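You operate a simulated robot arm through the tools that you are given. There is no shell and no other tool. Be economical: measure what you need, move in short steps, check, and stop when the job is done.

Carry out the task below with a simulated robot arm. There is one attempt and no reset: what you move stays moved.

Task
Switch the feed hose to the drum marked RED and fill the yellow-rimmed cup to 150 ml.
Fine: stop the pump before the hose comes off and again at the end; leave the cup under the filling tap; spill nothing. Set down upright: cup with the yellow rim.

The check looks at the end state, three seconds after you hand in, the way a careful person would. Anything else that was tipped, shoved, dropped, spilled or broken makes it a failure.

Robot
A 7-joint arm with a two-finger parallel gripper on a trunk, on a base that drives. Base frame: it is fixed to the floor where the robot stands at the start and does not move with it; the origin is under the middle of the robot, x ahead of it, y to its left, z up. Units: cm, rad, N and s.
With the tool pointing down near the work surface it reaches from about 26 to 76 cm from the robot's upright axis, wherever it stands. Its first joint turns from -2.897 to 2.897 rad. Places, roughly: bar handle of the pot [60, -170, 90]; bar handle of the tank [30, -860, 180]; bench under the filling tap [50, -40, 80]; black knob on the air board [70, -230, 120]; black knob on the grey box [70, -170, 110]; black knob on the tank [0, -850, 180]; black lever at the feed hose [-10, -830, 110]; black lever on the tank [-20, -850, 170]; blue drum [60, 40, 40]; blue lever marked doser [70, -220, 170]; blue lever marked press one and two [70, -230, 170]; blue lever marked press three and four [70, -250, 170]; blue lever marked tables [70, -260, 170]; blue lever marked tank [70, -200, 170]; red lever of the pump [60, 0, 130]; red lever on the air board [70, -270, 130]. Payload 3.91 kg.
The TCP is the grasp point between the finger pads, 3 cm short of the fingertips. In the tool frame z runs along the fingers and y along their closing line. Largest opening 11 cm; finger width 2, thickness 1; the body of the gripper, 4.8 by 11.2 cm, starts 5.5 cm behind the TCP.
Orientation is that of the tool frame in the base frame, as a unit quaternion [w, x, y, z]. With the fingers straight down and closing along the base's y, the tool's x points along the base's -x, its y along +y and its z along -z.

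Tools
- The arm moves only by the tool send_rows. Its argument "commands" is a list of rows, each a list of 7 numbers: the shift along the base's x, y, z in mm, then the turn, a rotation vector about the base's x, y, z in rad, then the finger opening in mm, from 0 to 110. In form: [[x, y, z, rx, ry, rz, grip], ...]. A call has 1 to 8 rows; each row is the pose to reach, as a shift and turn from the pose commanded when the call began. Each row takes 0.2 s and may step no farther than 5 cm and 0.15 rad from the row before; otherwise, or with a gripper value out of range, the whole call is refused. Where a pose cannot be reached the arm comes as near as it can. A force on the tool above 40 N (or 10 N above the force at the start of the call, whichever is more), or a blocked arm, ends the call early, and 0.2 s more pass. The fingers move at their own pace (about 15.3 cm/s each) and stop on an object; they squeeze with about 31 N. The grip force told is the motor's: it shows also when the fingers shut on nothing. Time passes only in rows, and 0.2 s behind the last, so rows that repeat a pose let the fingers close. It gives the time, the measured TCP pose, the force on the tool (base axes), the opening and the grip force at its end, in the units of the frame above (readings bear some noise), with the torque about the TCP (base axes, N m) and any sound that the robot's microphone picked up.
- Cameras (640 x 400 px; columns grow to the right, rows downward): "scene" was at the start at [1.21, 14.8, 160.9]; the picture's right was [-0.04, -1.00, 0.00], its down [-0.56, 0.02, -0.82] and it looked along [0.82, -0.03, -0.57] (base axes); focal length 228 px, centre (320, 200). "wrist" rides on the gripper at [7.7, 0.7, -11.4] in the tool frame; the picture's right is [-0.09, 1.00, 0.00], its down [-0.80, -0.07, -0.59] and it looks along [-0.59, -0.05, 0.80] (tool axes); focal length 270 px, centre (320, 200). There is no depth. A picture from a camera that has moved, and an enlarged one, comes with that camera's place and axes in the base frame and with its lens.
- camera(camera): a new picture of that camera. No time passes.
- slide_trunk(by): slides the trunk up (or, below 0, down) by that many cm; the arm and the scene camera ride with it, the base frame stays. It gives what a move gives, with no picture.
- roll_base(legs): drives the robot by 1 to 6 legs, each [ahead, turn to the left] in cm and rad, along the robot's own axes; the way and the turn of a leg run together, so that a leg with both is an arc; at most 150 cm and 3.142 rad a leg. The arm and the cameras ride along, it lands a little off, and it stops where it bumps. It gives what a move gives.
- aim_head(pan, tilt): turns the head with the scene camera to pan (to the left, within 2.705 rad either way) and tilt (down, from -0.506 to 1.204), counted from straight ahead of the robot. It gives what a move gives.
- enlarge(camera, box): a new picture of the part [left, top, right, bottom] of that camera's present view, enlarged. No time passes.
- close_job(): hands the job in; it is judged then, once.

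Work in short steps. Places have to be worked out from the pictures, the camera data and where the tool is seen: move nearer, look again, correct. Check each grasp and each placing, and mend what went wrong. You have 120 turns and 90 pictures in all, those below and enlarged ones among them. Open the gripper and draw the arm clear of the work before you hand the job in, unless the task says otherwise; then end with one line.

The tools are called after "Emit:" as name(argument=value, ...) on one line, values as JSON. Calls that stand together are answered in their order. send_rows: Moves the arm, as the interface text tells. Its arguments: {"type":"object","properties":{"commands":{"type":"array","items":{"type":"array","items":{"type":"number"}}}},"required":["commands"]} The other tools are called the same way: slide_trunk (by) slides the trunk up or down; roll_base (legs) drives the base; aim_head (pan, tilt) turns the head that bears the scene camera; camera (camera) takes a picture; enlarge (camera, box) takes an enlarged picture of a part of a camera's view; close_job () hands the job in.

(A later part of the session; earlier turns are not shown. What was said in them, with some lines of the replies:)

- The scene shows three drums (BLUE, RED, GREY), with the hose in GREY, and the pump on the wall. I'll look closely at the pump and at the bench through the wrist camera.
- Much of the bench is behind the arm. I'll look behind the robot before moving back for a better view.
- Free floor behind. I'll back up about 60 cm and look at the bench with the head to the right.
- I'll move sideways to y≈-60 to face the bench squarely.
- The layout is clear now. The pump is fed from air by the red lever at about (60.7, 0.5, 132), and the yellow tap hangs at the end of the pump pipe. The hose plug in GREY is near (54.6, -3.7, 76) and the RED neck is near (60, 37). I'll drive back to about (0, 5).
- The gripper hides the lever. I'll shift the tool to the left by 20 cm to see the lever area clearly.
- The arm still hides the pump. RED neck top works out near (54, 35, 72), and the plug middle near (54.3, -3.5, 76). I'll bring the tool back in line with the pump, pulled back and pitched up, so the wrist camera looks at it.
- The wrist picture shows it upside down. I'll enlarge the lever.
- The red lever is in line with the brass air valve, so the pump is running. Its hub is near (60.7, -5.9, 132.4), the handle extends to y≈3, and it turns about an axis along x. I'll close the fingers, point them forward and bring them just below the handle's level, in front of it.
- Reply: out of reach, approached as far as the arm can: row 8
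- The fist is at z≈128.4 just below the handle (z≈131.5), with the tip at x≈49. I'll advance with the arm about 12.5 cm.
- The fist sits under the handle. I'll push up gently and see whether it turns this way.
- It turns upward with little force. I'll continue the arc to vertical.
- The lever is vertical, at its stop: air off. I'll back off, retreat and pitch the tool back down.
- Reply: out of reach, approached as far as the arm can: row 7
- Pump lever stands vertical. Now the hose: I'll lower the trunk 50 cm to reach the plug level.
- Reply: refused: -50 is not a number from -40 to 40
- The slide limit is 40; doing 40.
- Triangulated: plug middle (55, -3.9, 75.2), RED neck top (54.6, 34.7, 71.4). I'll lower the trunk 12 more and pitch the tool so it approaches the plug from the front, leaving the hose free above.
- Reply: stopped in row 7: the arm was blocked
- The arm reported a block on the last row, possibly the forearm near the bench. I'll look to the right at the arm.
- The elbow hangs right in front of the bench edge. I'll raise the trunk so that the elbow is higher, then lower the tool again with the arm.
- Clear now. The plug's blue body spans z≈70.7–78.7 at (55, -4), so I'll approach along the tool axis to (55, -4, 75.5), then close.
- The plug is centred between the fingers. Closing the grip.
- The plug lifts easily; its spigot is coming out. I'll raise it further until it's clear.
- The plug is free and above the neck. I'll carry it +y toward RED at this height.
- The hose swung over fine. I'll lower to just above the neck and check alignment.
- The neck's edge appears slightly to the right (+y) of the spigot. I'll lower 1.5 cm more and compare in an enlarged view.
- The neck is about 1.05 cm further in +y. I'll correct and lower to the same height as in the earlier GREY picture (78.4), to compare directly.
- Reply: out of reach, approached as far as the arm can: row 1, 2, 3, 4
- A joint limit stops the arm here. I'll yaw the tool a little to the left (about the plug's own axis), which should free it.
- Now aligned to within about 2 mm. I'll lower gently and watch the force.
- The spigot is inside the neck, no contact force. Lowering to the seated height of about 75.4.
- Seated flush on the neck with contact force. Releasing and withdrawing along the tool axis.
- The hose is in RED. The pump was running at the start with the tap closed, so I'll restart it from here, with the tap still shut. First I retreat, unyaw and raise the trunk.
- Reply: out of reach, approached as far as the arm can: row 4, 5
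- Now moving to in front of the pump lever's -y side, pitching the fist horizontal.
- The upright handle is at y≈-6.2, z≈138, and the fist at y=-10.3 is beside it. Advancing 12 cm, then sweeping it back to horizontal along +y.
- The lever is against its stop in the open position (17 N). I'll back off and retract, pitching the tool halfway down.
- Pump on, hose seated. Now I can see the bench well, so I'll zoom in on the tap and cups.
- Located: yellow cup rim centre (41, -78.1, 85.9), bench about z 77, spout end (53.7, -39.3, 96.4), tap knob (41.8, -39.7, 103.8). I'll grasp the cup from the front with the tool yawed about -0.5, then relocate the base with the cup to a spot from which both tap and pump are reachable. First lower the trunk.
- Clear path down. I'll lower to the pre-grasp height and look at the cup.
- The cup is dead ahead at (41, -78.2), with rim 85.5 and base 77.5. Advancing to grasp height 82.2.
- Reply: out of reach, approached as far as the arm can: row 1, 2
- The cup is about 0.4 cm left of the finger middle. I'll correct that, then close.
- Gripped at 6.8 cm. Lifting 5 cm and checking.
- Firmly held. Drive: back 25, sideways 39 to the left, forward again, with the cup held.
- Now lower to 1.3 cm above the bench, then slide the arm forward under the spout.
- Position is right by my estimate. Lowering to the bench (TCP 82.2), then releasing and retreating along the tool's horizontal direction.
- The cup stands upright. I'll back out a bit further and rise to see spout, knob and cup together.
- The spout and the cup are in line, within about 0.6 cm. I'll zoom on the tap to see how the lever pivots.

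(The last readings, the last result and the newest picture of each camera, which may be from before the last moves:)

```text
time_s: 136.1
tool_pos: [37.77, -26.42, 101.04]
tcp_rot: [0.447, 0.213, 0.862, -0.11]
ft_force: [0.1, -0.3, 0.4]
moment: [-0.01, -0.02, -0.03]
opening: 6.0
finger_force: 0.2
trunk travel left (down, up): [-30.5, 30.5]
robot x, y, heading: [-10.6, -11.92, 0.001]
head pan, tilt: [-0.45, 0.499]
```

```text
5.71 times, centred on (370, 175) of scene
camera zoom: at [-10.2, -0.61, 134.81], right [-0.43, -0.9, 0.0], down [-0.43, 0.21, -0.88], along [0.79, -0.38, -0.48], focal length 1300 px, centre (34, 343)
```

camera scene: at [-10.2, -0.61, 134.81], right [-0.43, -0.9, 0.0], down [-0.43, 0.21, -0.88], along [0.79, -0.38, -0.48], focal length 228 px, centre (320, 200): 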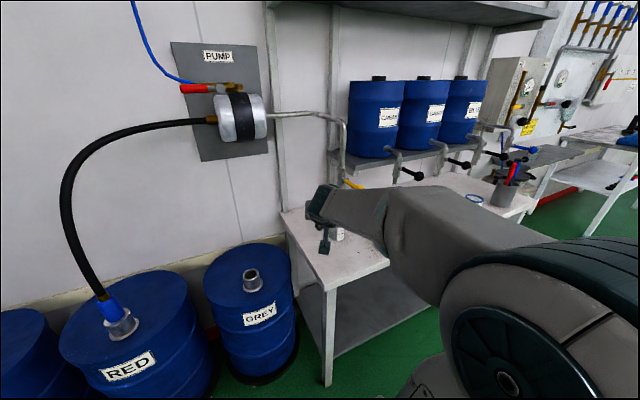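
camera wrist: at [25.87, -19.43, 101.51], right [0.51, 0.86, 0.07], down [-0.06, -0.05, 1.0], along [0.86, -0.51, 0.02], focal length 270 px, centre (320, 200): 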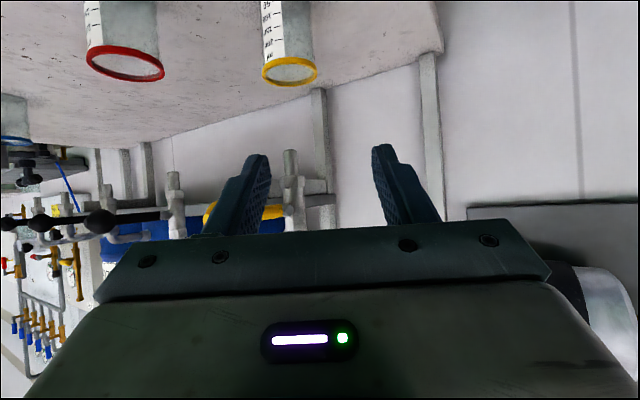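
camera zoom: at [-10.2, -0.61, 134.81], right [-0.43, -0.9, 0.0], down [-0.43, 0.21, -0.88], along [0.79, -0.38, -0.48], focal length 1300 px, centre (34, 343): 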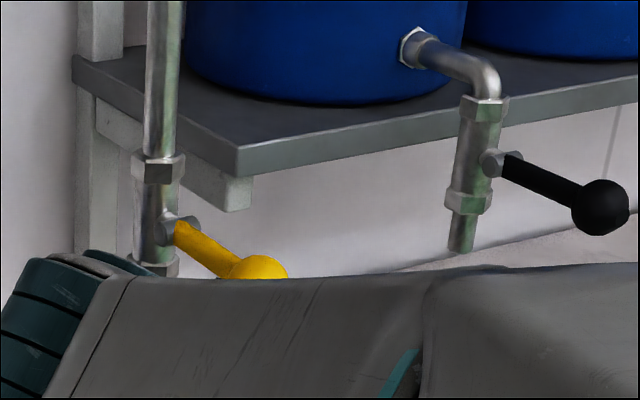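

The lever sticks straight out toward the robot (-x), like the closed black ones. I'll bring the open gripper in front of the yellow knob at about (41.6, -39.7, 103.2).

Emit:
send_rows(commands=[[-10, -10, 30, 0, 0, 0, 70], [-20, -30, 60, 0, 0, 0, 70], [-27, -60, 73, 0, 0, 0, 70], [-27, -97, 73, 0, 0, 0, 70], [-27, -97, 73, 0, 0, 0, 70]])

Emit:
camera(camera="wrist")

```text
time_s: 137.2
tool_pos: [35.03, -36.23, 108.4]
tcp_rot: [0.447, 0.214, 0.862, -0.11]
ft_force: [0.8, -0.5, 0.5]
moment: [0.01, -0.04, 0.06]
opening: 7.0
finger_force: 0.0
trunk travel left (down, up): [-30.5, 30.5]
robot x, y, heading: [-10.74, -11.77, -0.002]
head pan, tilt: [-0.45, 0.499]
```

```text
16 pictures are left
camera wrist: at [23.06, -29.24, 108.82], right [0.51, 0.86, 0.07], down [-0.06, -0.05, 1.0], along [0.86, -0.51, 0.02], focal length 270 px, centre (320, 200)
```

wrist: 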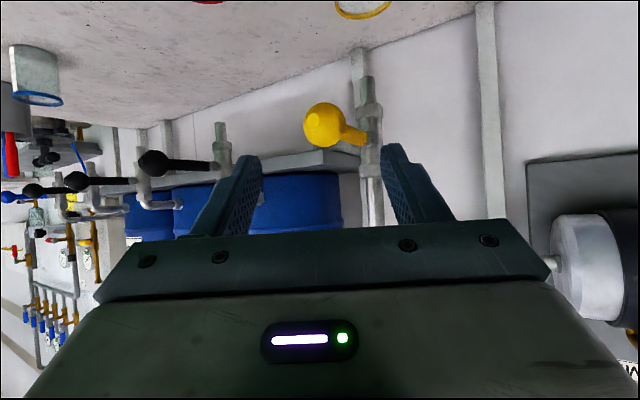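

Knob confirmed at (41.6, -39.4, 103.6). Advancing and closing on it.

Emit:
send_rows(commands=[[22, -11, -16, 0, 0, 0, 70], [44, -21, -32, 0, 0, 0, 70], [66, -32, -48, 0, 0, 0, 70], [66, -32, -48, 0, 0, 0, 30], [66, -32, -48, 0, 0, 0, 20], [66, -32, -48, 0, 0, 0, 20]])

```text
time_s: 138.7
tool_pos: [41.57, -39.46, 103.44]
tcp_rot: [0.447, 0.215, 0.861, -0.11]
ft_force: [7.2, -5.0, -3.1]
moment: [-0.11, -0.05, 0.0]
opening: 3.52
finger_force: 44.6
trunk travel left (down, up): [-30.5, 30.5]
robot x, y, heading: [-11.07, -11.85, -0.001]
head pan, tilt: [-0.45, 0.499]
```

Gripped the knob (3.5 cm). Testing a small motion downward, reading the force.

Emit:
send_rows(commands=[[0, 0, -5, 0, 0, 0, 20], [0, 0, -9, 0, 0, 0, 20]])

```text
time_s: 139.2
tool_pos: [41.67, -39.53, 102.82]
tcp_rot: [0.448, 0.214, 0.861, -0.109]
ft_force: [10.3, -7.6, 17.3]
moment: [-0.2, -1.56, 0.0]
opening: 3.55
finger_force: 44.9
trunk travel left (down, up): [-30.5, 30.5]
robot x, y, heading: [-10.46, -11.86, -0.003]
head pan, tilt: [-0.45, 0.499]
```

Down is resisted (17 N). Testing upward.

Emit:
send_rows(commands=[[0, 0, 9, 0, 0, 0, 20], [0, 0, 15, 0, 0, 0, 20]])

```text
time_s: 139.8
tool_pos: [41.77, -39.42, 103.64]
tcp_rot: [0.441, 0.215, 0.865, -0.109]
ft_force: [1.1, -0.3, -32.9]
moment: [-0.08, 0.75, 0.2]
opening: 3.53
finger_force: 44.9
trunk travel left (down, up): [-30.5, 30.5]
robot x, y, heading: [-10.75, -11.79, 0.006]
head pan, tilt: [-0.45, 0.499]
```

Up is blocked too, so the lever swings sideways about a vertical axis. Back to neutral, then test toward +y.

Emit:
send_rows(commands=[[0, 0, -6, 0, 0, 0, 20], [0, 6, -6, 0, 0, 0, 20], [0, 10, -6, 0, 0, 0, 20]])

```text
time_s: 140.7
tool_pos: [41.73, -39.47, 103.57]
tcp_rot: [0.446, 0.219, 0.861, -0.111]
ft_force: [8.1, -37.0, -12.7]
moment: [-0.57, -0.13, -0.37]
opening: 3.51
finger_force: 45.3
trunk travel left (down, up): [-30.5, 30.5]
robot x, y, heading: [-10.38, -11.59, -0.005]
head pan, tilt: [-0.45, 0.499]
```

+y is a hard stop. Testing -y.

Emit:
send_rows(commands=[[0, -10, 0, 0, 0, 0, 20], [0, -16, 0, 0, 0, 0, 20]])

```text
time_s: 141.2
tool_pos: [41.59, -39.39, 103.61]
tcp_rot: [0.446, 0.211, 0.863, -0.107]
ft_force: [-19.4, 11.0, -17.6]
moment: [0.88, 0.48, 0.03]
opening: 3.51
finger_force: 45.2
trunk travel left (down, up): [-30.5, 30.5]
robot x, y, heading: [-10.87, -12.01, 0.004]
head pan, tilt: [-0.45, 0.499]
```

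Only the downward test actually moved the knob (6 mm), so down, with friction, is the opening direction. I'll re-centre in y and push down along the arc a little (about 0.25 rad).

Emit:
send_rows(commands=[[0, 6, 0, 0, 0, 0, 20], [0, 6, -8, 0, 0, 0, 20], [1, 6, -16, 0, 0, 0, 20], [3, 6, -24, 0, 0, 0, 20]])

Emit:
camera(camera="wrist")

```text
time_s: 142.2
tool_pos: [41.91, -39.47, 101.4]
tcp_rot: [0.45, 0.213, 0.86, -0.11]
ft_force: [-5.8, -2.5, 16.9]
moment: [-0.13, -1.47, -0.15]
opening: 3.52
finger_force: 45.0
trunk travel left (down, up): [-30.5, 30.5]
robot x, y, heading: [-10.61, -11.24, -0.002]
head pan, tilt: [-0.45, 0.499]
```

```text
15 pictures are left
camera wrist: at [29.97, -32.44, 101.84], right [0.51, 0.86, 0.07], down [-0.06, -0.05, 1.0], along [0.86, -0.51, 0.03], focal length 270 px, centre (320, 200)
```

wrist: 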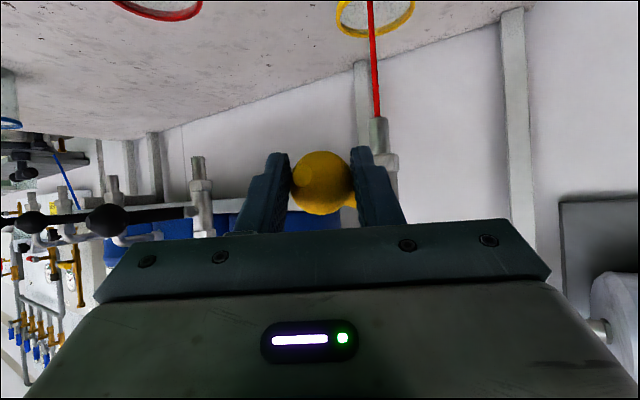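

Red is flowing into the cup. Time is frozen between calls, so I'll check whether the scene camera sees the level.

Emit:
camera(camera="scene")

```text
14 pictures are left
camera scene: at [-10.42, -0.6, 134.83], right [-0.43, -0.9, 0.0], down [-0.43, 0.21, -0.88], along [0.79, -0.38, -0.48], focal length 228 px, centre (320, 200)
```

scene: 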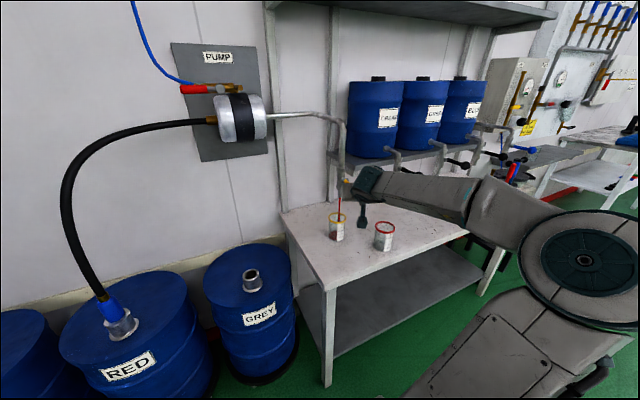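

The cup is visible from the scene camera. Zooming on it.

Emit:
enlarge(camera="scene", box=[320, 205, 355, 250])

```text
8.89 times, centred on (338, 228) of scene
camera zoom: at [-10.42, -0.6, 134.83], right [-0.43, -0.9, 0.0], down [-0.43, 0.21, -0.88], along [0.79, -0.38, -0.48], focal length 2022 px, centre (164, -44)
```

zoom: 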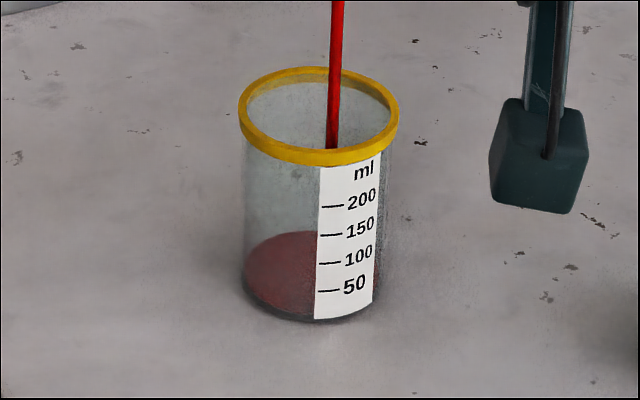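

The level reads about 15 ml so far. I'll hold this opening for about 1 s to measure the rate.

Emit:
send_rows(commands=[[0, 0, 0, 0, 0, 0, 20], [0, 0, 0, 0, 0, 0, 20], [0, 0, 0, 0, 0, 0, 20], [0, 0, 0, 0, 0, 0, 20]])

Emit:
enlarge(camera="scene", box=[320, 205, 355, 250])

```text
time_s: 143.2
tool_pos: [41.9, -39.45, 101.33]
tcp_rot: [0.448, 0.213, 0.861, -0.109]
ft_force: [3.9, -7.0, 17.0]
moment: [-0.29, -1.39, 0.04]
opening: 3.51
finger_force: 45.4
trunk travel left (down, up): [-30.5, 30.5]
robot x, y, heading: [-10.96, -11.96, 0.002]
head pan, tilt: [-0.45, 0.499]
```

```text
8.89 times, centred on (338, 228) of scene
camera zoom: at [-10.32, -0.66, 134.82], right [-0.43, -0.9, 0.0], down [-0.43, 0.21, -0.88], along [0.79, -0.38, -0.48], focal length 2022 px, centre (164, -44)
```

zoom: 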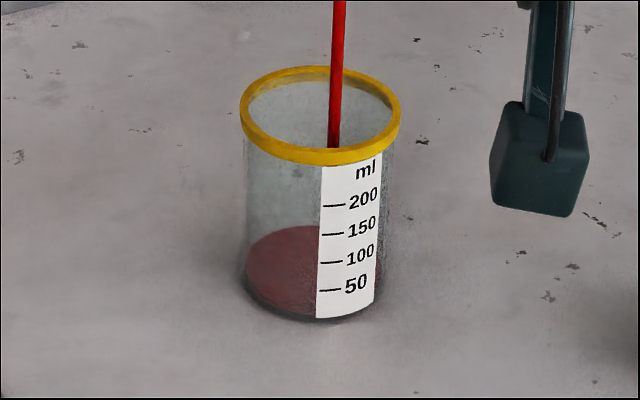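

About 11 ml/s at this opening, easy to control. I'll hold for 3 × 1.8 s, then look again.

Emit:
send_rows(commands=[[0, 0, 0, 0, 0, 0, 20], [0, 0, 0, 0, 0, 0, 20], [0, 0, 0, 0, 0, 0, 20], [0, 0, 0, 0, 0, 0, 20], [0, 0, 0, 0, 0, 0, 20], [0, 0, 0, 0, 0, 0, 20], [0, 0, 0, 0, 0, 0, 20], [0, 0, 0, 0, 0, 0, 20]])

Emit:
send_rows(commands=[[0, 0, 0, 0, 0, 0, 20], [0, 0, 0, 0, 0, 0, 20], [0, 0, 0, 0, 0, 0, 20], [0, 0, 0, 0, 0, 0, 20], [0, 0, 0, 0, 0, 0, 20], [0, 0, 0, 0, 0, 0, 20], [0, 0, 0, 0, 0, 0, 20], [0, 0, 0, 0, 0, 0, 20]])

Emit:
send_rows(commands=[[0, 0, 0, 0, 0, 0, 20], [0, 0, 0, 0, 0, 0, 20], [0, 0, 0, 0, 0, 0, 20], [0, 0, 0, 0, 0, 0, 20], [0, 0, 0, 0, 0, 0, 20], [0, 0, 0, 0, 0, 0, 20], [0, 0, 0, 0, 0, 0, 20], [0, 0, 0, 0, 0, 0, 20]])

Emit:
enlarge(camera="scene", box=[320, 205, 355, 250])

```text
time_s: 145.1
tool_pos: [41.99, -39.5, 101.22]
tcp_rot: [0.447, 0.214, 0.862, -0.109]
ft_force: [3.2, -6.2, 9.5]
moment: [-0.09, -0.6, -0.05]
opening: 3.49
finger_force: 45.0
trunk travel left (down, up): [-30.5, 30.5]
robot x, y, heading: [-10.73, -11.74, 0.001]
head pan, tilt: [-0.45, 0.499]
```

```text
time_s: 146.8
tool_pos: [42.03, -39.4, 101.07]
tcp_rot: [0.447, 0.214, 0.862, -0.109]
ft_force: [-1.6, -1.3, 1.0]
moment: [0.03, 0.12, 0.0]
opening: 3.53
finger_force: 45.1
trunk travel left (down, up): [-30.5, 30.5]
robot x, y, heading: [-10.51, -11.91, 0.001]
head pan, tilt: [-0.45, 0.499]
```

```text
time_s: 148.7
tool_pos: [41.89, -39.41, 101.24]
tcp_rot: [0.446, 0.214, 0.862, -0.11]
ft_force: [-4.4, -0.6, -2.3]
moment: [0.01, 0.39, -0.03]
opening: 3.51
finger_force: 45.7
trunk travel left (down, up): [-30.5, 30.5]
robot x, y, heading: [-11.02, -11.28, 0.002]
head pan, tilt: [-0.45, 0.499]
```

```text
8.89 times, centred on (338, 228) of scene
camera zoom: at [-10.24, -0.67, 134.81], right [-0.43, -0.9, 0.0], down [-0.43, 0.21, -0.88], along [0.79, -0.38, -0.48], focal length 2022 px, centre (164, -44)
```

zoom: 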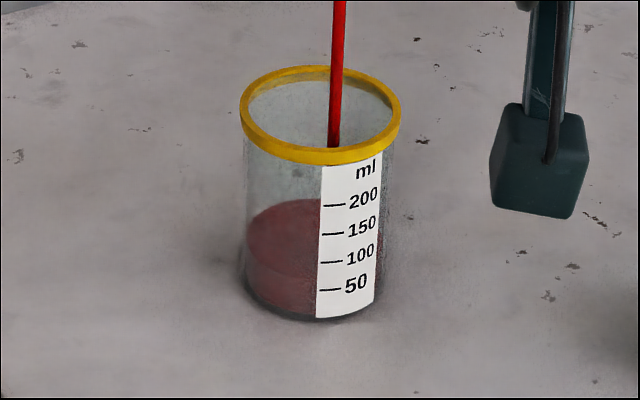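

The level is now about 60 ml, at about 9 ml/s. Holding another four calls (about 65 ml), then looking.

Emit:
send_rows(commands=[[0, 0, 0, 0, 0, 0, 20], [0, 0, 0, 0, 0, 0, 20], [0, 0, 0, 0, 0, 0, 20], [0, 0, 0, 0, 0, 0, 20], [0, 0, 0, 0, 0, 0, 20], [0, 0, 0, 0, 0, 0, 20], [0, 0, 0, 0, 0, 0, 20], [0, 0, 0, 0, 0, 0, 20]])

Emit:
send_rows(commands=[[0, 0, 0, 0, 0, 0, 20], [0, 0, 0, 0, 0, 0, 20], [0, 0, 0, 0, 0, 0, 20], [0, 0, 0, 0, 0, 0, 20], [0, 0, 0, 0, 0, 0, 20], [0, 0, 0, 0, 0, 0, 20], [0, 0, 0, 0, 0, 0, 20], [0, 0, 0, 0, 0, 0, 20]])

Emit:
send_rows(commands=[[0, 0, 0, 0, 0, 0, 20], [0, 0, 0, 0, 0, 0, 20], [0, 0, 0, 0, 0, 0, 20], [0, 0, 0, 0, 0, 0, 20], [0, 0, 0, 0, 0, 0, 20], [0, 0, 0, 0, 0, 0, 20], [0, 0, 0, 0, 0, 0, 20], [0, 0, 0, 0, 0, 0, 20]])

Emit:
enlarge(camera="scene", box=[320, 205, 355, 250])

```text
time_s: 150.4
tool_pos: [41.96, -39.47, 101.23]
tcp_rot: [0.448, 0.214, 0.861, -0.11]
ft_force: [-5.7, -0.6, -1.0]
moment: [0.0, 0.2, -0.05]
opening: 3.52
finger_force: 45.2
trunk travel left (down, up): [-30.5, 30.5]
robot x, y, heading: [-10.57, -11.63, 0.002]
head pan, tilt: [-0.45, 0.499]
```

```text
time_s: 152.2
tool_pos: [42.07, -39.51, 101.4]
tcp_rot: [0.447, 0.213, 0.862, -0.109]
ft_force: [-4.0, -1.2, 1.7]
moment: [-0.02, -0.04, -0.06]
opening: 3.49
finger_force: 44.5
trunk travel left (down, up): [-30.5, 30.5]
robot x, y, heading: [-10.83, -11.96, 0.006]
head pan, tilt: [-0.45, 0.499]
```

```text
time_s: 154.1
tool_pos: [41.91, -39.4, 101.2]
tcp_rot: [0.447, 0.214, 0.861, -0.11]
ft_force: [-2.2, -2.9, 3.4]
moment: [-0.02, -0.1, -0.05]
opening: 3.5
finger_force: 44.9
trunk travel left (down, up): [-30.5, 30.5]
robot x, y, heading: [-10.81, -11.77, 0.0]
head pan, tilt: [-0.45, 0.499]
```

```text
8.89 times, centred on (338, 228) of scene
camera zoom: at [-10.26, -0.67, 134.81], right [-0.43, -0.9, 0.0], down [-0.43, 0.21, -0.88], along [0.79, -0.38, -0.48], focal length 2022 px, centre (164, -44)
```

zoom: 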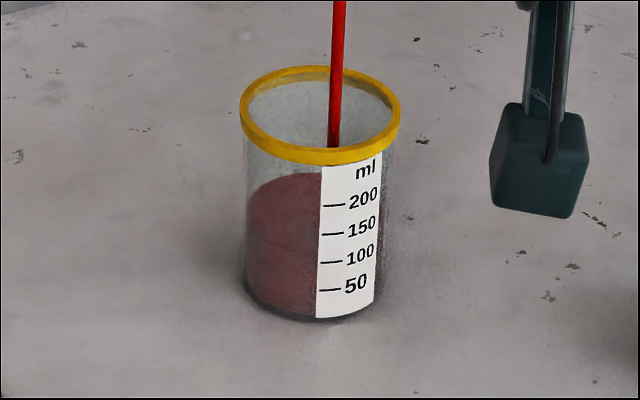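

About 105 ml now. Two more holds (about 31 ml), then a closer look.

Emit:
send_rows(commands=[[0, 0, 0, 0, 0, 0, 20], [0, 0, 0, 0, 0, 0, 20], [0, 0, 0, 0, 0, 0, 20], [0, 0, 0, 0, 0, 0, 20], [0, 0, 0, 0, 0, 0, 20], [0, 0, 0, 0, 0, 0, 20], [0, 0, 0, 0, 0, 0, 20], [0, 0, 0, 0, 0, 0, 20]])

Emit:
send_rows(commands=[[0, 0, 0, 0, 0, 0, 20], [0, 0, 0, 0, 0, 0, 20], [0, 0, 0, 0, 0, 0, 20], [0, 0, 0, 0, 0, 0, 20], [0, 0, 0, 0, 0, 0, 20], [0, 0, 0, 0, 0, 0, 20], [0, 0, 0, 0, 0, 0, 20], [0, 0, 0, 0, 0, 0, 20]])

Emit:
enlarge(camera="scene", box=[326, 220, 350, 242])

```text
time_s: 155.8
tool_pos: [42.06, -39.49, 101.33]
tcp_rot: [0.447, 0.214, 0.862, -0.11]
ft_force: [-3.0, -0.6, 2.9]
moment: [0.0, -0.06, -0.04]
opening: 3.53
finger_force: 44.8
trunk travel left (down, up): [-30.5, 30.5]
robot x, y, heading: [-11.16, -11.76, 0.002]
head pan, tilt: [-0.45, 0.499]
```

```text
time_s: 157.7
tool_pos: [41.94, -39.48, 101.15]
tcp_rot: [0.447, 0.213, 0.862, -0.109]
ft_force: [-2.3, -1.6, 1.7]
moment: [0.0, 0.0, -0.05]
opening: 3.52
finger_force: 44.0
trunk travel left (down, up): [-30.5, 30.5]
robot x, y, heading: [-10.48, -11.56, 0.003]
head pan, tilt: [-0.45, 0.499]
```

```text
16.00 times, centred on (338, 231) of scene
camera zoom: at [-10.25, -0.67, 134.81], right [-0.43, -0.9, 0.0], down [-0.43, 0.21, -0.88], along [0.79, -0.38, -0.48], focal length 3640 px, centre (32, -296)
```

zoom: 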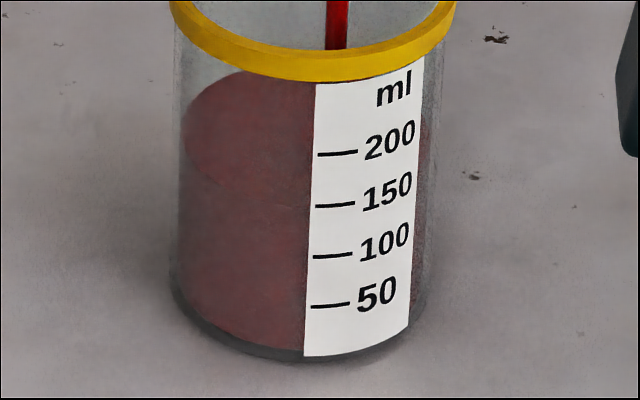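

By rate the level should be about 135 ml. I'll zoom tighter on the surface line near the label edge.

Emit:
enlarge(camera="scene", box=[328, 224, 344, 236])

```text
16.00 times, centred on (336, 230) of scene
camera zoom: at [-10.25, -0.67, 134.81], right [-0.43, -0.9, 0.0], down [-0.43, 0.21, -0.88], along [0.79, -0.38, -0.48], focal length 3640 px, centre (64, -280)
```

zoom: 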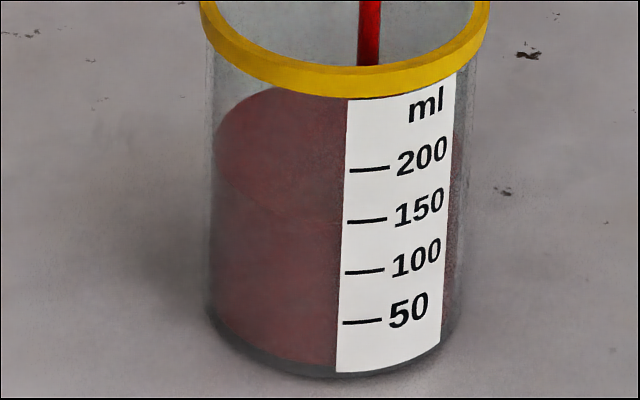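

By geometry the surface is at about 138–140 ml. I'll hold 0.6 s more, then close the tap upward within the same call (about 8 ml more), and then check.

Emit:
send_rows(commands=[[0, 0, 0, 0, 0, 0, 20], [0, 0, 0, 0, 0, 0, 20], [0, 0, 0, 0, 0, 0, 20], [-1, 0, 10, 0, 0, 0, 20], [-2, 0, 20, 0, 0, 0, 20], [-3, 0, 28, 0, 0, 0, 20], [-3, 0, 30, 0, 0, 0, 20]])

Emit:
enlarge(camera="scene", box=[328, 224, 344, 236])

```text
time_s: 159.2
tool_pos: [41.74, -39.42, 103.52]
tcp_rot: [0.441, 0.215, 0.865, -0.108]
ft_force: [12.3, -4.1, -13.2]
moment: [-0.06, -0.7, 0.23]
opening: 3.53
finger_force: 45.3
trunk travel left (down, up): [-30.5, 30.5]
robot x, y, heading: [-10.87, -11.86, 0.005]
head pan, tilt: [-0.45, 0.499]
stopped in row 7: the force on the tool passed its limit (the readings are from after the stop); the commanded pose is now the measured one
```

```text
16.00 times, centred on (336, 230) of scene
camera zoom: at [-9.95, -0.78, 134.84], right [-0.43, -0.9, 0.0], down [-0.43, 0.21, -0.88], along [0.79, -0.38, -0.48], focal length 3640 px, centre (64, -280)
```

zoom: 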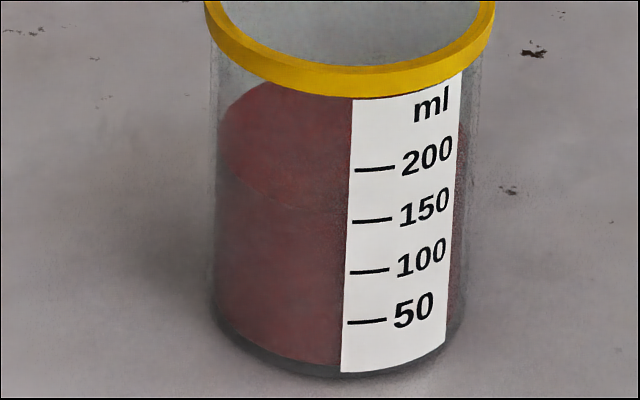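

The stream has stopped and the lever is at its closed stop. I'll release the knob, withdraw, and view the cup horizontally with the wrist camera for an exact reading.

Emit:
send_rows(commands=[[0, 0, 0, 0, 0, 0, 50], [0, 0, 0, 0, 0, 0, 70], [-22, 11, 16, 0, 0, 0, 70], [-44, 22, 32, 0, 0, 0, 70], [-60, 40, 30, 0, 0, 0, 70], [-60, 80, 10, 0, 0, 0, 70], [-50, 120, -20, 0, 0, 0, 70]])

Emit:
send_rows(commands=[[10, 0, -35, 0, 0, 0, 70], [20, 0, -70, 0, 0, 0, 70], [30, 0, -105, 0, 0, 0, 70], [45, -30, -150, 0, 0, 0, 70], [50, -50, -175, 0, 0, 0, 70]])

Emit:
camera(camera="wrist")

```text
refused: row 7 steps farther than a row can; nothing moved
```

```text
refused: row 4 steps farther than a row can; nothing moved
```

```text
6 pictures are left
camera wrist: at [29.83, -32.46, 104.04], right [0.51, 0.86, 0.07], down [-0.04, -0.06, 1.0], along [0.86, -0.51, 0.01], focal length 270 px, centre (320, 200)
```

wrist: 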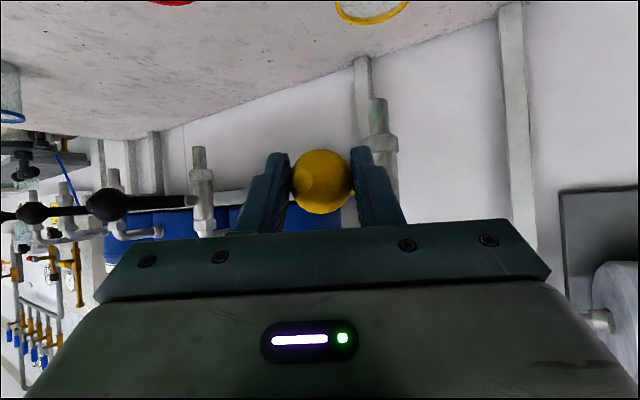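

Refused for step size; nothing moved. The tap shows no drip. Only 6 pictures are left, so I'll redo the retreat with smaller steps and no picture.

Emit:
send_rows(commands=[[0, 0, 0, 0, 0, 0, 50], [0, 0, 0, 0, 0, 0, 70], [-22, 11, 16, 0, 0, 0, 70], [-44, 22, 32, 0, 0, 0, 70], [-58, 40, 30, 0, 0, 0, 70], [-55, 75, 10, 0, 0, 0, 70], [-50, 105, -20, 0, 0, 0, 70]])

```text
time_s: 160.8
tool_pos: [36.53, -28.86, 101.55]
tcp_rot: [0.443, 0.215, 0.864, -0.109]
ft_force: [-0.4, -0.7, 0.1]
moment: [0.03, -0.03, -0.02]
opening: 6.98
finger_force: 0.1
trunk travel left (down, up): [-30.5, 30.5]
robot x, y, heading: [-10.47, -11.67, -0.001]
head pan, tilt: [-0.45, 0.499]
```

Released cleanly. Lowering so the wrist camera is about level with the liquid surface.

Emit:
send_rows(commands=[[8, -3, -36, 0, 0, 0, 70], [18, -6, -72, 0, 0, 0, 70], [30, -10, -110, 0, 0, 0, 70], [42, -18, -150, 0, 0, 0, 70], [53, -26, -185, 0, 0, 0, 70], [53, -26, -185, 0, 0, 0, 70]])

Emit:
enlarge(camera="wrist", box=[250, 60, 390, 210])

```text
time_s: 162.2
tool_pos: [41.83, -31.52, 83.04]
tcp_rot: [0.442, 0.215, 0.864, -0.109]
ft_force: [-1.0, -1.0, -0.3]
moment: [0.0, 0.03, 0.01]
opening: 7.0
finger_force: 0.0
trunk travel left (down, up): [-30.5, 30.5]
robot x, y, heading: [-10.64, -12.0, 0.003]
head pan, tilt: [-0.45, 0.499]
```

```text
2.67 times, centred on (320, 135) of wrist
camera zoom: at [29.93, -24.5, 83.72], right [0.51, 0.86, 0.07], down [-0.05, -0.06, 1.0], along [0.86, -0.51, 0.01], focal length 721 px, centre (320, 373)
```

zoom: 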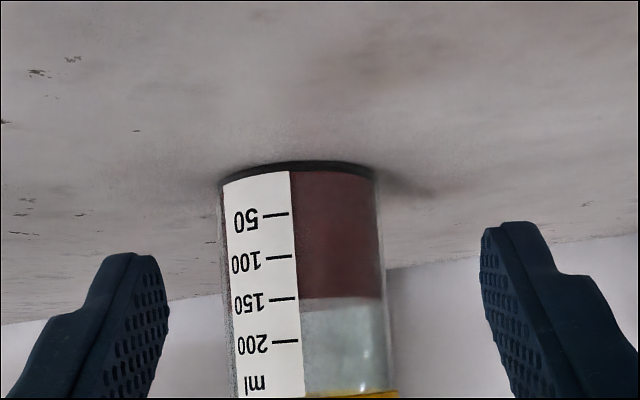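

The level is very near the 150 mark. One tighter zoom.

Emit:
enlarge(camera="wrist", box=[296, 158, 350, 190])

```text
11.85 times, centred on (323, 174) of wrist
camera zoom: at [29.93, -24.5, 83.72], right [0.51, 0.86, 0.07], down [-0.05, -0.06, 1.0], along [0.86, -0.51, 0.01], focal length 3203 px, centre (284, 508)
```

zoom: 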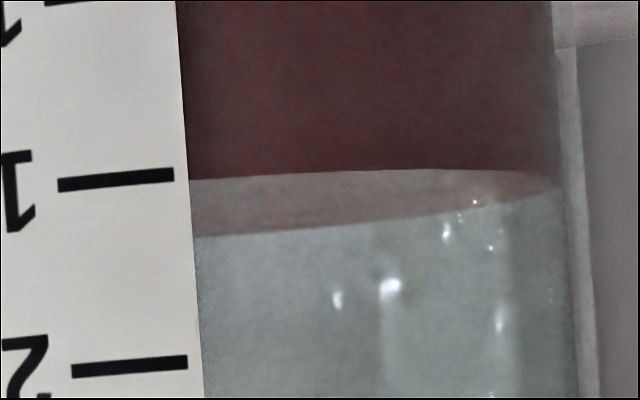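

The surface sits right at the 150 mark, about 151 ml. Now to stop the pump: withdraw from the cup, then raise the trunk.

Emit:
send_rows(commands=[[-25, 25, 10, 0, 0, 0, 30], [-40, 55, 40, 0, 0, 0, 0], [-40, 60, 85, 0, 0, 0, 0], [-40, 60, 130, 0, 0, 0, 0], [-40, 70, 160, 0, 0, 0, 0]])

Emit:
slide_trunk(by=30.4)

Emit:
roll_base(legs=[[-15, 0], [0, 1.571], [12, 0], [0, -1.571], [21, 0]])

```text
time_s: 163.4
tool_pos: [37.81, -24.49, 99.21]
tcp_rot: [0.443, 0.214, 0.864, -0.109]
ft_force: [0.0, -0.7, 0.1]
moment: [-0.03, 0.02, 0.01]
opening: 0.01
finger_force: 31.4
trunk travel left (down, up): [-30.5, 30.5]
robot x, y, heading: [-10.61, -11.76, 0.001]
head pan, tilt: [-0.45, 0.499]
```

```text
time_s: 166.4
tool_pos: [37.78, -24.53, 129.55]
tcp_rot: [0.443, 0.215, 0.863, -0.109]
ft_force: [0.3, -0.9, -0.1]
moment: [0.0, 0.0, 0.01]
opening: 0.0
finger_force: 31.2
trunk travel left (down, up): [-60.9, 0.1]
robot x, y, heading: [-10.63, -11.79, 0.003]
head pan, tilt: [-0.45, 0.499]
```

```text
time_s: 177.5
tool_pos: [43.66, -13.78, 129.58]
tcp_rot: [0.44, 0.221, 0.863, -0.112]
ft_force: [0.6, 0.1, 0.0]
moment: [-0.01, 0.01, -0.01]
opening: 0.0
finger_force: 30.3
trunk travel left (down, up): [-60.9, 0.1]
robot x, y, heading: [-4.95, -0.26, -0.013]
head pan, tilt: [-0.45, 0.499]
```

Base is at (-5, 0). Now I'll unyaw and move across to y≈1, then pitch the fist horizontal under the lever handle's level.

Emit:
send_rows(commands=[[0, 35, 0, 0, 0, 0.1, 0], [0, 70, 0, 0, 0, 0.2, 0], [0, 105, -5, 0, 0, 0.3, 0], [0, 135, -10, 0, 0, 0.4, 0], [0, 148, -10, 0, 0, 0.4985, 0]])

Emit:
send_rows(commands=[[10, 0, 0, 0, -0.126, 0, 0], [20, 0, 0, 0, -0.251, 0, 0], [30, 0, 0, 0, -0.377, 0, 0], [35, 0, 0, 0, -0.502, 0, 0], [35, 0, 0, 0, -0.628, 0, 0]])

```text
time_s: 178.7
tool_pos: [43.58, 1.05, 128.52]
tcp_rot: [0.457, 0.002, 0.89, 0.0]
ft_force: [-0.2, 0.0, -0.5]
moment: [0.01, 0.02, 0.05]
opening: 0.0
finger_force: 31.5
trunk travel left (down, up): [-60.9, 0.1]
robot x, y, heading: [-4.91, 0.16, -0.015]
head pan, tilt: [-0.45, 0.499]
```

```text
time_s: 179.9
tool_pos: [47.18, 1.17, 128.58]
tcp_rot: [0.709, 0.003, 0.705, 0.001]
ft_force: [0.1, 0.5, -0.5]
moment: [0.0, 0.02, 0.03]
opening: 0.02
finger_force: 31.5
out of reach, approached as far as the arm can: row 1, 2
trunk travel left (down, up): [-60.9, 0.1]
robot x, y, heading: [-4.52, -0.6, -0.015]
head pan, tilt: [-0.45, 0.499]
```

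Same pose as the first time. Advance to x=60, then repeat the lifting arc that closed the air valve.

Emit:
send_rows(commands=[[40, 0, 0, 0, 0, 0, 0], [80, 0, 0, 0, 0, 0, 0], [110, 0, 0, 0, 0, 0, 0], [129, -2, -2, 0, 0, 0, 0]])

Emit:
send_rows(commands=[[0, 0, 12, 0, 0, 0, 0], [0, 0, 24, 0, 0, 0, 0], [0, 0, 34, 0, 0, 0, 0]])

Emit:
send_rows(commands=[[0, -4, 14, 0, 0, 0, 0], [0, -10, 27, 0, 0, 0, 0], [0, -18, 39, 0, 0, 0, 0], [0, -27, 49, 0, 0, 0, 0], [0, -37, 56, 0, 0, 0, 0], [0, -46, 60, 0, 0, 0, 0], [0, -54, 60, 0, 0, 0, 0]])

```text
time_s: 180.9
tool_pos: [60.08, 0.88, 128.26]
tcp_rot: [0.708, 0.002, 0.706, 0.001]
ft_force: [0.4, -0.3, -1.3]
moment: [0.02, -0.03, -0.01]
opening: 0.0
finger_force: 31.0
trunk travel left (down, up): [-60.9, 0.1]
robot x, y, heading: [-4.84, -0.61, -0.017]
head pan, tilt: [-0.45, 0.499]
```

```text
time_s: 181.7
tool_pos: [59.97, 0.96, 131.72]
tcp_rot: [0.708, 0.002, 0.706, 0.0]
ft_force: [0.0, 0.1, -3.1]
moment: [0.01, 0.07, 0.04]
opening: 0.0
finger_force: 31.2
trunk travel left (down, up): [-60.9, 0.1]
robot x, y, heading: [-5.39, -0.45, -0.014]
head pan, tilt: [-0.45, 0.499]
```

```text
time_s: 183.3
tool_pos: [59.97, -4.11, 137.79]
tcp_rot: [0.71, 0.001, 0.704, 0.002]
ft_force: [2.0, 9.5, 0.9]
moment: [-0.02, 0.01, 0.22]
opening: 0.0
finger_force: 30.5
trunk travel left (down, up): [-60.9, 0.1]
robot x, y, heading: [-4.85, -0.37, -0.013]
head pan, tilt: [-0.45, 0.499]
```

Same contact force at the stop as before. I'll retract, open the gripper, back the base off and take a final overview.

Emit:
send_rows(commands=[[0, 15, 0, 0, 0, 0, 0], [-40, 20, 0, 0, 0, 0, 0], [-85, 20, 0, 0, 0, 0, 0], [-125, 20, 10, 0, 0, 0, 0], [-140, 20, 20, 0, 0.13, 0, 60], [-155, 20, 45, 0, 0.27, 0, 110], [-165, 20, 75, 0, 0.41, 0, 110]])

Emit:
roll_base(legs=[[-30, 0]])

Emit:
aim_head(pan=-0.25, tilt=0.5)

Emit:
camera(camera="scene")

```text
time_s: 184.9
tool_pos: [43.49, -2.47, 145.32]
tcp_rot: [0.55, 0.003, 0.835, -0.001]
ft_force: [0.2, 0.0, 0.5]
moment: [0.01, 0.02, 0.01]
opening: 10.99
finger_force: 0.1
trunk travel left (down, up): [-60.9, 0.1]
robot x, y, heading: [-5.11, -0.3, -0.015]
head pan, tilt: [-0.45, 0.499]
```

```text
time_s: 187.0
tool_pos: [13.51, -2.27, 145.26]
tcp_rot: [0.551, 0.003, 0.834, -0.001]
ft_force: [-0.1, -0.4, -0.7]
moment: [0.01, 0.01, 0.02]
opening: 10.98
finger_force: 0.1
trunk travel left (down, up): [-60.9, 0.1]
robot x, y, heading: [-34.9, 0.48, -0.015]
head pan, tilt: [-0.45, 0.499]
```

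```text
time_s: 187.7
tool_pos: [13.6, -2.14, 145.21]
tcp_rot: [0.55, 0.004, 0.835, -0.001]
ft_force: [-0.3, -0.3, -0.4]
moment: [0.02, -0.02, -0.01]
opening: 11.01
finger_force: 0.0
trunk travel left (down, up): [-60.9, 0.1]
robot x, y, heading: [-34.91, 0.15, -0.02]
head pan, tilt: [-0.25, 0.499]
```

```text
3 pictures are left
camera scene: at [-33.35, 13.02, 165.21], right [-0.26, -0.96, 0.0], down [-0.46, 0.13, -0.88], along [0.85, -0.23, -0.48], focal length 228 px, centre (320, 200)
```

scene: 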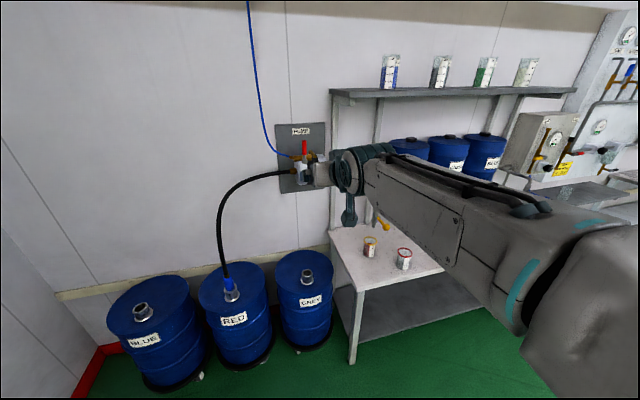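

Lever is upright, hose in RED, cup under the tap. One last zoom for the cup and bench.

Emit:
enlarge(camera="scene", box=[340, 205, 430, 280])

```text
5.33 times, centred on (385, 242) of scene
camera zoom: at [-33.35, 13.02, 165.21], right [-0.26, -0.96, 0.0], down [-0.46, 0.13, -0.88], along [0.85, -0.23, -0.48], focal length 1213 px, centre (-27, -27)
```

zoom: 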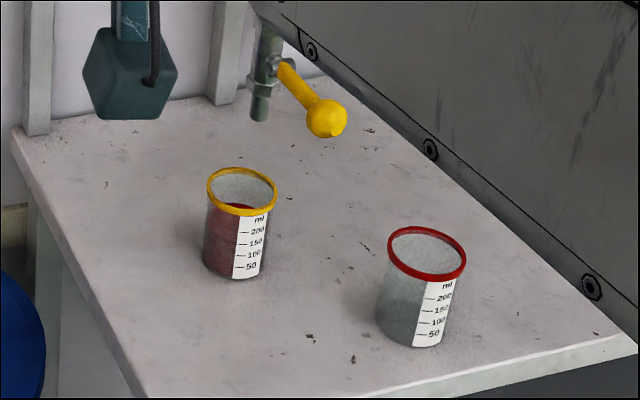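

The bench is dry, the tap is closed, and the cup is filled and upright, so I'm handing in.

Emit:
close_job()

```text
The job is handed in.
```

The feed hose is now on the RED drum, and the yellow-rimmed cup stands upright under the filling tap at about 151 ml. The tap is closed, the pump was stopped before the hose came off and again at the end, and I saw no spill on the bench.
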